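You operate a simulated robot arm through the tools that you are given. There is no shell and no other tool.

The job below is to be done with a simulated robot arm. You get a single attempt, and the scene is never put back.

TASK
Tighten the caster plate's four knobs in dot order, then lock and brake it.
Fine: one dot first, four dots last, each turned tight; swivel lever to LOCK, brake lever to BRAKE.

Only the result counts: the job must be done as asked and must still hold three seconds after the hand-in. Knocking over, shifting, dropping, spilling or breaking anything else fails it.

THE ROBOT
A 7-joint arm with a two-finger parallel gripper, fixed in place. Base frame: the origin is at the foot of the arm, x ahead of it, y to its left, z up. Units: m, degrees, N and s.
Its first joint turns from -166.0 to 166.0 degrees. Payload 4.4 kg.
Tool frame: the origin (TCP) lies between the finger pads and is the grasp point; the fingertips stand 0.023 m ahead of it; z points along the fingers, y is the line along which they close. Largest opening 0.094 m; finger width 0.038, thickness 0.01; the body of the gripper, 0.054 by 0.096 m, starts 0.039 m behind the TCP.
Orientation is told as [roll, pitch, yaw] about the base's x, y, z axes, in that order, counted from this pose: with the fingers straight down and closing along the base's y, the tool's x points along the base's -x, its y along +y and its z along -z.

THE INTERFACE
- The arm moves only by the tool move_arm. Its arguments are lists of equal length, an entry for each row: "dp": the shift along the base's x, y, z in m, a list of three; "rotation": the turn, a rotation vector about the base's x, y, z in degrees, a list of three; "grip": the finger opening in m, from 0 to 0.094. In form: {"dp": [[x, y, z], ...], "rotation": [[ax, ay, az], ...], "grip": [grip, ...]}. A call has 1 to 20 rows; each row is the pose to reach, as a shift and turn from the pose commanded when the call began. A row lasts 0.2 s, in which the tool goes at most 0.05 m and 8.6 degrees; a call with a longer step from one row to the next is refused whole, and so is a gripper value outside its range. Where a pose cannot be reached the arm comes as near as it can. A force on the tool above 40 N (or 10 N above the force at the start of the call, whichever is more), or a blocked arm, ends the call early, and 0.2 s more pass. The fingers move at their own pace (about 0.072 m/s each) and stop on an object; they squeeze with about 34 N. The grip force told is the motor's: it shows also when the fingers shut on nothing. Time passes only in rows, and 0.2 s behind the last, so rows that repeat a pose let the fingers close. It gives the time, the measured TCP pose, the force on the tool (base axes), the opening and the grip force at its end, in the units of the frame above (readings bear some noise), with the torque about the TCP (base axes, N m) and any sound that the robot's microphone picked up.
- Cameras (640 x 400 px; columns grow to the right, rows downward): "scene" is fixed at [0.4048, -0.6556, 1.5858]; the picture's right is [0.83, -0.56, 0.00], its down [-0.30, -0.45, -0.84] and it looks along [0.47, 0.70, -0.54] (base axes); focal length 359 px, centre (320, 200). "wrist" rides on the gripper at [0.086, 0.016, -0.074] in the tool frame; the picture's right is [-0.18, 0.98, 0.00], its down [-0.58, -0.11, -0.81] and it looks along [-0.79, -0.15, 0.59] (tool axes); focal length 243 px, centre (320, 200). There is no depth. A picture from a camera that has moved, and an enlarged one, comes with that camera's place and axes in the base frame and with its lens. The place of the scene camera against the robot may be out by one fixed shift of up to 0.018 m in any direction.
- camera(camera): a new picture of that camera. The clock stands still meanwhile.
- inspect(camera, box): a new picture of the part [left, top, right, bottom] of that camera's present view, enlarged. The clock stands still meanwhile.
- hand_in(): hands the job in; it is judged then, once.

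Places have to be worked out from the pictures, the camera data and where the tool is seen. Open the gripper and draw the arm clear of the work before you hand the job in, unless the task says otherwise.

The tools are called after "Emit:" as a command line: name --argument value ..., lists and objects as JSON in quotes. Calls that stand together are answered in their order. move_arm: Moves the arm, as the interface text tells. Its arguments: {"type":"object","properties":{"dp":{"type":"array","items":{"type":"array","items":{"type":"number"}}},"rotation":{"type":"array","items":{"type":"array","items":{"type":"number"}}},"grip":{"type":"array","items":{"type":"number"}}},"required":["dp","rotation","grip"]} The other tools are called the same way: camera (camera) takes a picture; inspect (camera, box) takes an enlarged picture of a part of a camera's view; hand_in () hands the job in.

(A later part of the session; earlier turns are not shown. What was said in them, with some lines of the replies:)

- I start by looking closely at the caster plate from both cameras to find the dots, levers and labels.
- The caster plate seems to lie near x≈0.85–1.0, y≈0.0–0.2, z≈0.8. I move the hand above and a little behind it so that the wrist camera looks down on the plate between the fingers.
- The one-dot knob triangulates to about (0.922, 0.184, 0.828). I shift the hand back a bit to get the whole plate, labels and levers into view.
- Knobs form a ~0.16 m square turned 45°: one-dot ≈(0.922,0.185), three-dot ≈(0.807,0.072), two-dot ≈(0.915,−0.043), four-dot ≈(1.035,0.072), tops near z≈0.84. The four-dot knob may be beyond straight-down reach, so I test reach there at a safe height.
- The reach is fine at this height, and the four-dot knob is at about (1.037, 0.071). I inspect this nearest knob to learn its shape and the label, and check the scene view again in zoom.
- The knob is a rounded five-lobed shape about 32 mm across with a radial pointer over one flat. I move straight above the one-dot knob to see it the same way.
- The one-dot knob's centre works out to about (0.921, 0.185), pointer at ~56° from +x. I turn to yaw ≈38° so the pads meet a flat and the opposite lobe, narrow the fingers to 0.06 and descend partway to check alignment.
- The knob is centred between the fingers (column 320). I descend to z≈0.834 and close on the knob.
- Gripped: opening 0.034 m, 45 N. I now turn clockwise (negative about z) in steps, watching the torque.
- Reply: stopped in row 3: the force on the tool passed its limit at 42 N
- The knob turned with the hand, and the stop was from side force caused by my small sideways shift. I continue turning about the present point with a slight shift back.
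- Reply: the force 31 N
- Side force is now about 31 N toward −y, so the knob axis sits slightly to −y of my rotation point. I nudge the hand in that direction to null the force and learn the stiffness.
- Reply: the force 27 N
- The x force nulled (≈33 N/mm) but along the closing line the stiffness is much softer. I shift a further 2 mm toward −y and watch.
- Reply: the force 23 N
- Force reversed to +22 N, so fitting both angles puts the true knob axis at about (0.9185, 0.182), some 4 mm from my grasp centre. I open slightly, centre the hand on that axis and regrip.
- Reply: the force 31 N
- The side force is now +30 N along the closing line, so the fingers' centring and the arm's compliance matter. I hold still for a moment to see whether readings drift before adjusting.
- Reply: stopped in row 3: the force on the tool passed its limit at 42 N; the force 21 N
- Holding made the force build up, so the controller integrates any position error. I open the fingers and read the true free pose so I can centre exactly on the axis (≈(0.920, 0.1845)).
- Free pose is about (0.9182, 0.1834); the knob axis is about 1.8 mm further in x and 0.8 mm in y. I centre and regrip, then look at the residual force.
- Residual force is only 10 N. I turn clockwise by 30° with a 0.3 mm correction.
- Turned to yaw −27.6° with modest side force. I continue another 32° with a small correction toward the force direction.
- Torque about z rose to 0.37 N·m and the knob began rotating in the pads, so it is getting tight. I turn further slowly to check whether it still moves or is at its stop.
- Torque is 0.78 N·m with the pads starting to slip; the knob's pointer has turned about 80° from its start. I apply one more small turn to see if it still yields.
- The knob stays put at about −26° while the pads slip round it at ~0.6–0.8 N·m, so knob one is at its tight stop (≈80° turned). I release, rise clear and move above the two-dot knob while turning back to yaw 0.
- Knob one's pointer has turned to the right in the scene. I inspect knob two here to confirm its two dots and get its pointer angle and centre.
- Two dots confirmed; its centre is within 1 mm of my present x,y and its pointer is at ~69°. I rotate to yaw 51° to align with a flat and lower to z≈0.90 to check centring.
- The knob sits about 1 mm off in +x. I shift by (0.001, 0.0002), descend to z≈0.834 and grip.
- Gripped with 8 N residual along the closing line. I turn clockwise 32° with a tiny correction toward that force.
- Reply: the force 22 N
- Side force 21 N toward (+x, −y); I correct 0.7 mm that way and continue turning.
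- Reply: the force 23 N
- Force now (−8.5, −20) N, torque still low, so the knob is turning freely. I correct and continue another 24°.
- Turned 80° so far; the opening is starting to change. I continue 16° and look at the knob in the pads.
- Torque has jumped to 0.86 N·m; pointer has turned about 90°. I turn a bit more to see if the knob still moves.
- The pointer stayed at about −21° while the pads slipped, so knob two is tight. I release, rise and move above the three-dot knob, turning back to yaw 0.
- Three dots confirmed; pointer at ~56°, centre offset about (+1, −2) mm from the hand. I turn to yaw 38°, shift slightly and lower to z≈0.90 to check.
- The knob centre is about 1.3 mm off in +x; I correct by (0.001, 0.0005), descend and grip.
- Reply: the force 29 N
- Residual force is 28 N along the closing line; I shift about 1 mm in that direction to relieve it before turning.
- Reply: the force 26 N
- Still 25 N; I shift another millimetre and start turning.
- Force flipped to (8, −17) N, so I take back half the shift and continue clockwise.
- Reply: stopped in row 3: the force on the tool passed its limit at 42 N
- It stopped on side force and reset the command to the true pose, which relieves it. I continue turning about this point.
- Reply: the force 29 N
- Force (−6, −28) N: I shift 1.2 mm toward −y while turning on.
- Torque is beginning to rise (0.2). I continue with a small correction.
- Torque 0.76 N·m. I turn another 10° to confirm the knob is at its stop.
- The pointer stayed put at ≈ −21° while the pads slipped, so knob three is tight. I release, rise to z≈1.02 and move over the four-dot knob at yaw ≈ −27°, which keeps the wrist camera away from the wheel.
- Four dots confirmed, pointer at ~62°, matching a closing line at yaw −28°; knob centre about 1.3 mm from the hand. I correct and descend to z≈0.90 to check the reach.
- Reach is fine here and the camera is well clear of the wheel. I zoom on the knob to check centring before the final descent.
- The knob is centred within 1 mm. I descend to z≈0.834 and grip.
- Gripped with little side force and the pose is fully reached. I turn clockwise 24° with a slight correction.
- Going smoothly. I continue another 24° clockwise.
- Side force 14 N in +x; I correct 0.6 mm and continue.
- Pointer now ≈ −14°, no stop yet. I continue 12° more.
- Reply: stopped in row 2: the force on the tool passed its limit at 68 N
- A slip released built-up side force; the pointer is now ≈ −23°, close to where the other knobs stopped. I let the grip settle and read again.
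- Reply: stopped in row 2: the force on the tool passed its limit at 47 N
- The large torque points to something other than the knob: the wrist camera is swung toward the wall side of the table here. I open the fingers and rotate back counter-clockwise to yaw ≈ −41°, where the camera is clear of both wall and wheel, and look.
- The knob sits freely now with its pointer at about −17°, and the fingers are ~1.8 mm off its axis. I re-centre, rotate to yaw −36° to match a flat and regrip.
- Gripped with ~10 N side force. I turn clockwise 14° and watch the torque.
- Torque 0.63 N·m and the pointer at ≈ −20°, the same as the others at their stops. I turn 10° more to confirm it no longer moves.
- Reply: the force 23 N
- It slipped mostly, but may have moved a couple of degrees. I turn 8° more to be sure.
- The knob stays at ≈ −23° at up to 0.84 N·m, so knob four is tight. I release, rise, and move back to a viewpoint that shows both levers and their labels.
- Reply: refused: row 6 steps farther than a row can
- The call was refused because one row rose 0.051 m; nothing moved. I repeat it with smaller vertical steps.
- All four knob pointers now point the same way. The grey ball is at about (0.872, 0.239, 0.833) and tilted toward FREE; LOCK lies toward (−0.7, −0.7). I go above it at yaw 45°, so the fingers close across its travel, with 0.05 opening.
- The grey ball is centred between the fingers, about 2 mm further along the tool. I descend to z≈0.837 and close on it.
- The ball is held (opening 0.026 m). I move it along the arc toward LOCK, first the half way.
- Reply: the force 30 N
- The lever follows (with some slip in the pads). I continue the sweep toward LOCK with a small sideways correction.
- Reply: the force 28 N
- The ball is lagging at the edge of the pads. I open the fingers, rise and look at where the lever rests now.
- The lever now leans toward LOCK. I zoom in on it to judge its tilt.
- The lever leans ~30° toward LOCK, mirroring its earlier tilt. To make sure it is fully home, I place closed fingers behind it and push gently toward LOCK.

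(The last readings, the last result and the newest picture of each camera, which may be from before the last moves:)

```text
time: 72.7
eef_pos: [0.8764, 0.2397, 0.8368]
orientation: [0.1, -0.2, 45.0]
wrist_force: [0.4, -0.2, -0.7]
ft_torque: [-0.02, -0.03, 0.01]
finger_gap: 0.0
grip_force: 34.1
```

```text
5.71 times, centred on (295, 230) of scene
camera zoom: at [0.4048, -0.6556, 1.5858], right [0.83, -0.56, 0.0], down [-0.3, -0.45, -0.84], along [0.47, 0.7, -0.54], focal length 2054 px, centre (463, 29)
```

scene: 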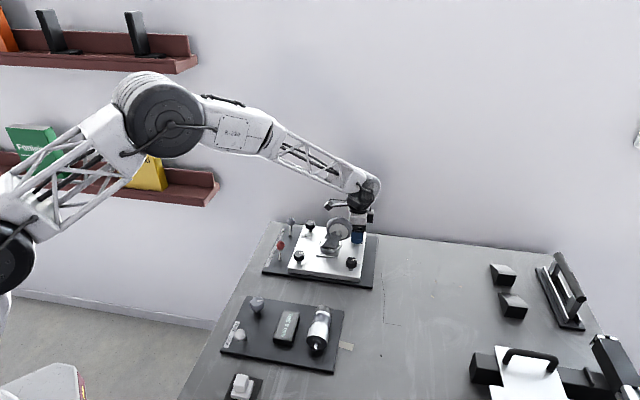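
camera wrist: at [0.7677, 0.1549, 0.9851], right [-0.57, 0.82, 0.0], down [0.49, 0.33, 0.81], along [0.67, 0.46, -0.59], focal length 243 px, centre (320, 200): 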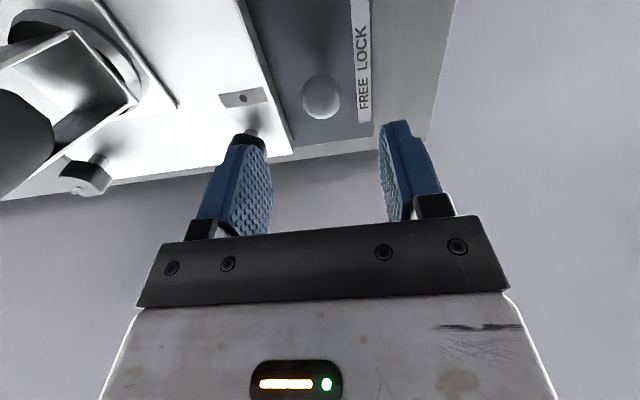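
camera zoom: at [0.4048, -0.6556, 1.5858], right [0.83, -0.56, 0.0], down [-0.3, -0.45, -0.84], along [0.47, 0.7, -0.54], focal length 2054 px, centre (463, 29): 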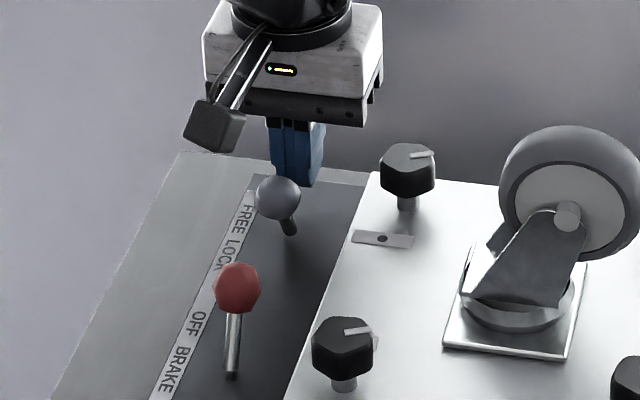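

Ball is just ahead of the fingertips, nearly centred. I push slowly toward LOCK and watch for the contact force.

Emit:
move_arm --dp '[[-0.001, -0.005, 0], [-0.003, -0.007, 0], [-0.005, -0.009, 0]]' --rotation '[[0, 0, 0], [0, 0, 0], [0, 0, 0]]' --grip '[0.0, 0.0, 0.0]'

Emit:
move_arm --dp '[[-0.002, -0.002, 0], [-0.004, -0.004, 0]]' --rotation '[[0, 0, 0], [0, 0, 0]]' --grip '[0.0, 0.0]'

Emit:
inspect --camera "wrist" --box '[220, 50, 420, 200]'

```text
time: 73.5
eef_pos: [0.8725, 0.23, 0.8363]
orientation: [0.1, -0.3, 45.0]
wrist_force: [-0.2, 0.6, 0.2]
ft_torque: [0.02, 0.02, 0.03]
finger_gap: 0.0
grip_force: 33.5
```

```text
time: 74.0
eef_pos: [0.8712, 0.2282, 0.8385]
orientation: [-0.2, -0.6, 45.1]
wrist_force: [4.6, 3.8, 2.1]
ft_torque: [0.04, -0.06, -0.03]
finger_gap: 0.0001
grip_force: 34.7
stopped in row 2: the force on the tool passed its limit at 46 N (the readings are from after the stop); the commanded pose is now the measured one
```

```text
2.67 times, centred on (320, 125) of wrist
camera zoom: at [0.7981, 0.1805, 0.9118], right [-0.57, 0.82, 0.0], down [0.48, 0.33, 0.81], along [0.67, 0.46, -0.58], focal length 647 px, centre (320, 400)
```

zoom: 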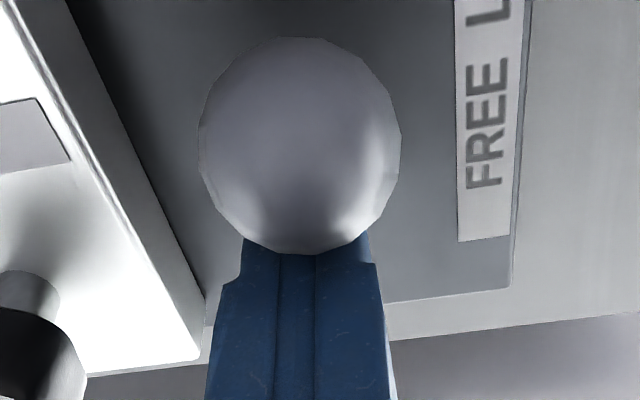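

Contact gave a hard 46 N with no lever motion, so the swivel lever is firmly at LOCK. I back off, rise and go above the gap behind the red brake lever, fingers closed.

Emit:
move_arm --dp '[[0.005, 0.005, 0], [0.007, 0.007, 0.03], [0.007, 0.007, 0.072], [-0.02, -0.015, 0.072], [-0.045, -0.035, 0.072], [-0.0592, -0.0502, 0.072], [-0.0592, -0.0502, 0.072]]' --rotation '[[0, 0, 0], [0, 0, 0], [0, 0, 0], [0, 0, 0], [0, 0, 0], [0, 0, 0], [0, 0, 0]]' --grip '[0.0, 0.0, 0.0, 0.0, 0.0, 0.0, 0.0]'

Emit:
camera --camera "wrist"

Emit:
inspect --camera "scene" --box '[255, 195, 335, 265]'

```text
time: 75.6
eef_pos: [0.8135, 0.1796, 0.9085]
orientation: [0.0, -0.5, 45.1]
wrist_force: [0.1, -0.2, 0.1]
ft_torque: [-0.01, -0.01, 0.02]
finger_gap: 0.0001
grip_force: 34.1
```

```text
taken
camera wrist: at [0.7388, 0.13, 0.9828], right [-0.57, 0.82, 0.0], down [0.48, 0.33, 0.81], along [0.67, 0.46, -0.58], focal length 243 px, centre (320, 200)
```

wrist: 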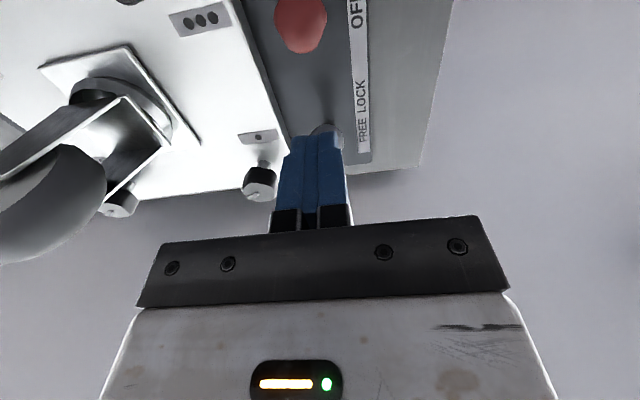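

```text
5.71 times, centred on (295, 230) of scene
camera zoom: at [0.4048, -0.6556, 1.5858], right [0.83, -0.56, 0.0], down [-0.3, -0.45, -0.84], along [0.47, 0.7, -0.54], focal length 2054 px, centre (463, 29)
```

zoom: 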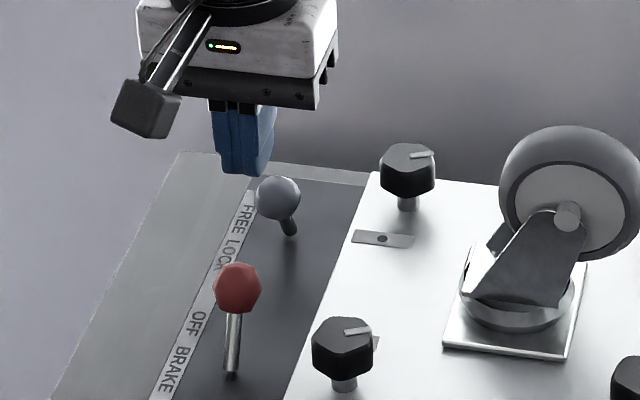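

The red ball lies 42 mm ahead and ~3 mm to one side; the grey ball is ~44 mm behind. I correct sideways and lower the closed fingers into the gap.

Emit:
move_arm --dp '[[0.002, -0.002, -0.02], [0.002, -0.002, -0.045], [0.002, -0.002, -0.06], [0.002, -0.002, -0.0725], [0.002, -0.002, -0.0725]]' --rotation '[[0, 0, 0], [0, 0, 0], [0, 0, 0], [0, 0, 0], [0, 0, 0]]' --grip '[0.0, 0.0, 0.0, 0.0, 0.0]'

Emit:
camera --camera "wrist"

Emit:
inspect --camera "scene" --box '[255, 195, 335, 265]'

```text
time: 76.8
eef_pos: [0.8134, 0.1771, 0.8382]
orientation: [-0.1, -0.5, 45.1]
wrist_force: [-0.9, -0.5, 0.0]
ft_torque: [-0.02, 0.03, 0.02]
finger_gap: 0.0
grip_force: 34.6
```

```text
taken
camera wrist: at [0.7407, 0.1281, 0.9107], right [-0.57, 0.82, 0.0], down [0.48, 0.33, 0.81], along [0.67, 0.46, -0.58], focal length 243 px, centre (320, 200)
```

wrist: 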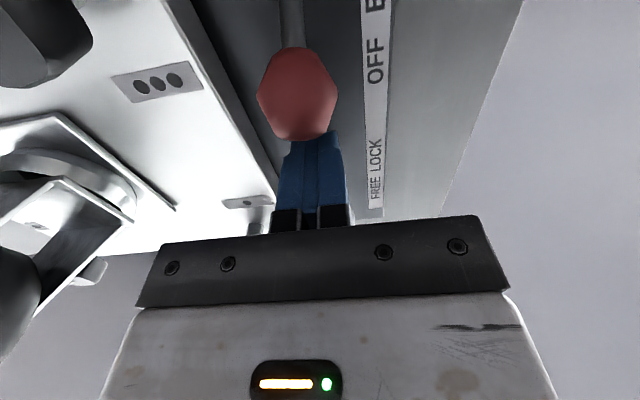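

```text
5.71 times, centred on (295, 230) of scene
camera zoom: at [0.4048, -0.6556, 1.5858], right [0.83, -0.56, 0.0], down [-0.3, -0.45, -0.84], along [0.47, 0.7, -0.54], focal length 2054 px, centre (463, 29)
```

zoom: 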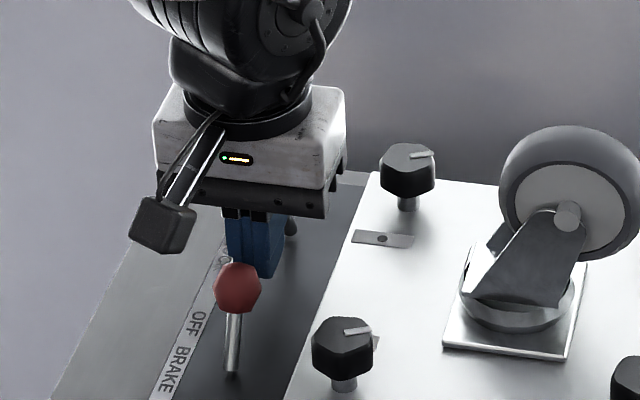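

Fingers are in the gap, clear of both balls. I now push the red lever toward BRAKE, slowly.

Emit:
move_arm --dp '[[-0.0042, -0.0042, 0], [-0.0085, -0.0085, 0], [-0.0127, -0.0127, 0], [-0.017, -0.017, 0], [-0.0212, -0.0212, 0], [-0.0255, -0.0255, 0]]' --rotation '[[0, 0, 0], [0, 0, 0], [0, 0, 0], [0, 0, 0], [0, 0, 0], [0, 0, 0]]' --grip '[0.0, 0.0, 0.0, 0.0, 0.0, 0.0]'

Emit:
camera --camera "wrist"

Emit:
inspect --camera "scene" --box '[255, 195, 335, 265]'

```text
time: 78.2
eef_pos: [0.7882, 0.1516, 0.8378]
orientation: [0.0, -0.6, 45.1]
wrist_force: [-0.4, -0.6, -0.6]
ft_torque: [-0.01, -0.03, 0.03]
finger_gap: 0.0002
grip_force: 33.6
```

```text
taken
camera wrist: at [0.7154, 0.1023, 0.9107], right [-0.57, 0.82, 0.0], down [0.48, 0.33, 0.81], along [0.67, 0.46, -0.58], focal length 243 px, centre (320, 200)
```

wrist: 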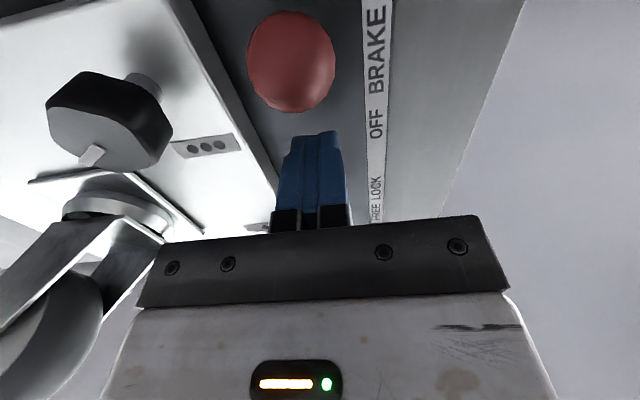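

```text
5.71 times, centred on (295, 230) of scene
camera zoom: at [0.4048, -0.6556, 1.5858], right [0.83, -0.56, 0.0], down [-0.3, -0.45, -0.84], along [0.47, 0.7, -0.54], focal length 2054 px, centre (463, 29)
```

zoom: 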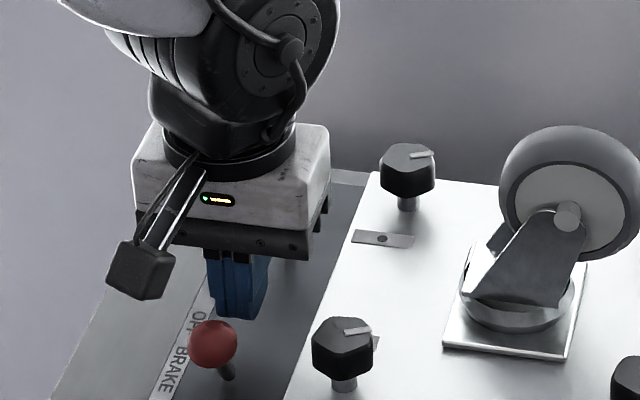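

The red lever has snapped over to the BRAKE side. I continue gently until contact to confirm that it is at its stop.

Emit:
move_arm --dp '[[-0.004, -0.004, 0], [-0.008, -0.008, 0], [-0.01, -0.01, 0], [-0.012, -0.012, 0], [-0.0135, -0.0135, 0], [-0.015, -0.015, 0], [-0.0165, -0.0165, 0], [-0.018, -0.018, 0]]' --rotation '[[0, 0, 0], [0, 0, 0], [0, 0, 0], [0, 0, 0], [0, 0, 0], [0, 0, 0], [0, 0, 0], [0, 0, 0]]' --grip '[0.0, 0.0, 0.0, 0.0, 0.0, 0.0, 0.0, 0.0]'

Emit:
camera --camera "wrist"

```text
time: 79.5
eef_pos: [0.7776, 0.1399, 0.8391]
orientation: [-0.2, -0.8, 45.1]
wrist_force: [3.2, 5.4, 1.0]
ft_torque: [0.09, -0.08, -0.03]
finger_gap: 0.0
grip_force: 34.1
stopped in row 6: the force on the tool passed its limit at 46 N (the readings are from after the stop); the commanded pose is now the measured one
```

```text
taken
camera wrist: at [0.7038, 0.0905, 0.9126], right [-0.57, 0.82, 0.0], down [0.48, 0.33, 0.82], along [0.67, 0.46, -0.58], focal length 243 px, centre (320, 200)
```

wrist: 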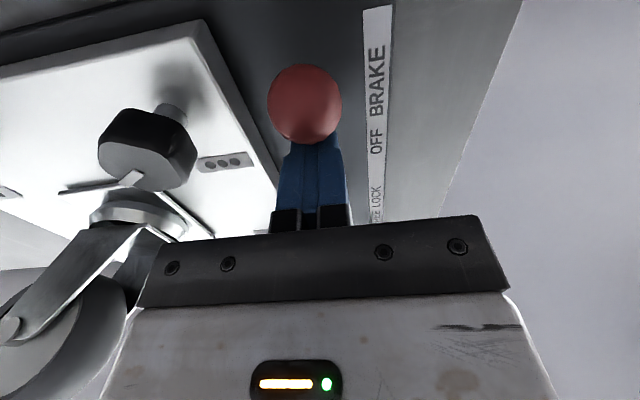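

Hard contact at 46 N with no further motion, so the brake lever is fully at BRAKE. I back off, rise, open the gripper and draw the arm clear, then check everything.

Emit:
move_arm --dp '[[0.004, 0.004, 0], [0.006, 0.006, 0.02], [0.006, 0.006, 0.06], [0.006, 0.006, 0.1], [0.006, 0.006, 0.145], [0.006, 0.006, 0.185], [-0.02, 0.01, 0.22], [-0.05, 0.02, 0.25], [-0.09, 0.03, 0.27], [-0.13, 0.04, 0.28], [-0.17, 0.05, 0.28], [-0.17, 0.05, 0.28]]' --rotation '[[0, 0, 0], [0, 0, 0], [0, 0, 0], [0, 0, 0], [0, 0, 0], [0, 0, 0], [0, 0, -8], [0, 0, -16], [0, 0, -24], [0, 0, -32], [0, 0, -40], [0, 0, -45]]' --grip '[0.0, 0.0, 0.0, 0.0, 0.0, 0.0, 0.09, 0.09, 0.09, 0.09, 0.09, 0.09]'

Emit:
camera --camera "wrist"

Emit:
inspect --camera "scene" --box '[255, 205, 385, 295]'

Emit:
camera --camera "scene"

```text
time: 82.1
eef_pos: [0.6079, 0.1898, 1.1199]
orientation: [-0.3, -0.8, 0.1]
wrist_force: [0.7, 0.5, -0.1]
ft_torque: [-0.02, -0.01, -0.03]
finger_gap: 0.0899
grip_force: 0.0
```

```text
taken
camera wrist: at [0.5196, 0.2076, 1.1924], right [0.18, 0.98, 0.0], down [0.57, -0.11, 0.81], along [0.8, -0.15, -0.58], focal length 243 px, centre (320, 200)
```

wrist: 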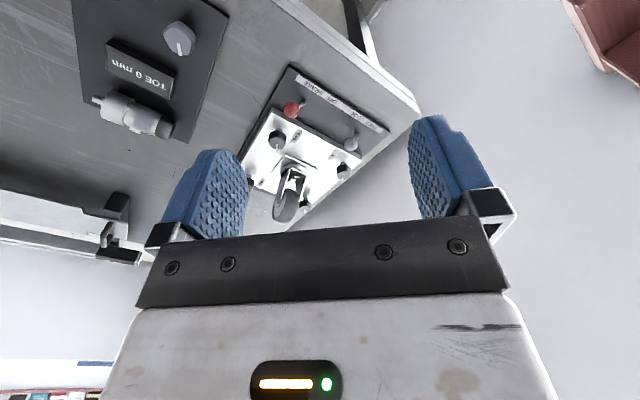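

```text
4.44 times, centred on (320, 250) of scene
camera zoom: at [0.4048, -0.6556, 1.5858], right [0.83, -0.56, 0.0], down [-0.3, -0.45, -0.84], along [0.47, 0.7, -0.54], focal length 1597 px, centre (320, -22)
```

zoom: 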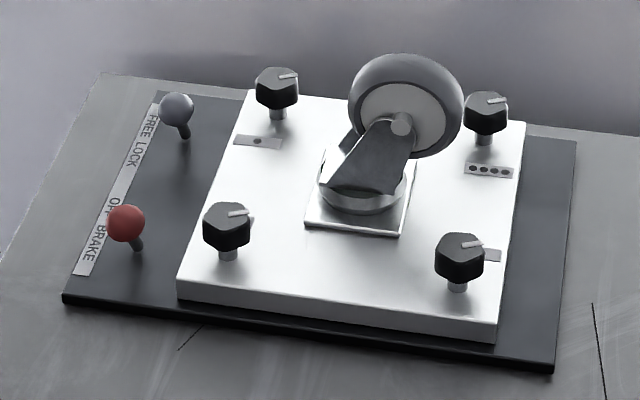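

```text
taken
```

scene: 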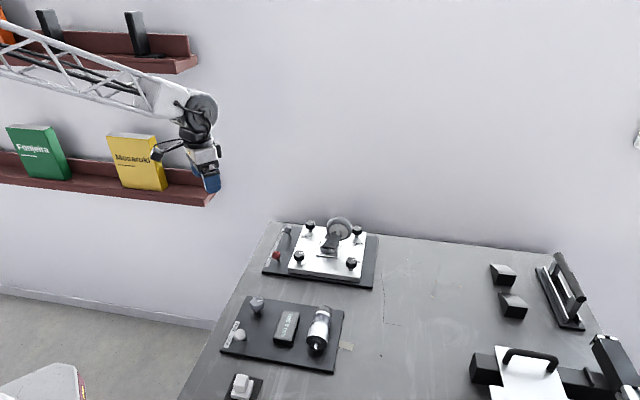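

All four pointers sit at the same tightened angle, the grey lever leans to LOCK and the red one to BRAKE. Nothing else has shifted, the gripper is open and the arm is clear, so I hand in.

Emit:
hand_in

```text
The job is handed in.
```

I tightened all four knobs in dot order, set the swivel lever to LOCK and the brake lever to BRAKE, and handed the job in. I haven't seen the verdict.

- **Knobs:** I turned each one clockwise until it stopped moving and the pads slipped around it. Peak torque was about 0.76 to 0.86 N·m, and all four pointers ended at the same angle.
- **Levers:** After moving each lever, I pushed it further the same way with closed fingers. Both pushes ended in a hard stop at about 46 N, and the pictures afterwards show both levers leaning fully over.
- **Contact at the fourth knob:** While I was turning it, the gripper touched something beside the knob, most likely the wall or the caster wheel. The force peaked at 68 N before the arm stopped. I let go, took a fresh grip from another angle and finished tightening. The plate, the wheel and everything else in view look unmoved in the later pictures.

The gripper is open and the arm is clear of the work.
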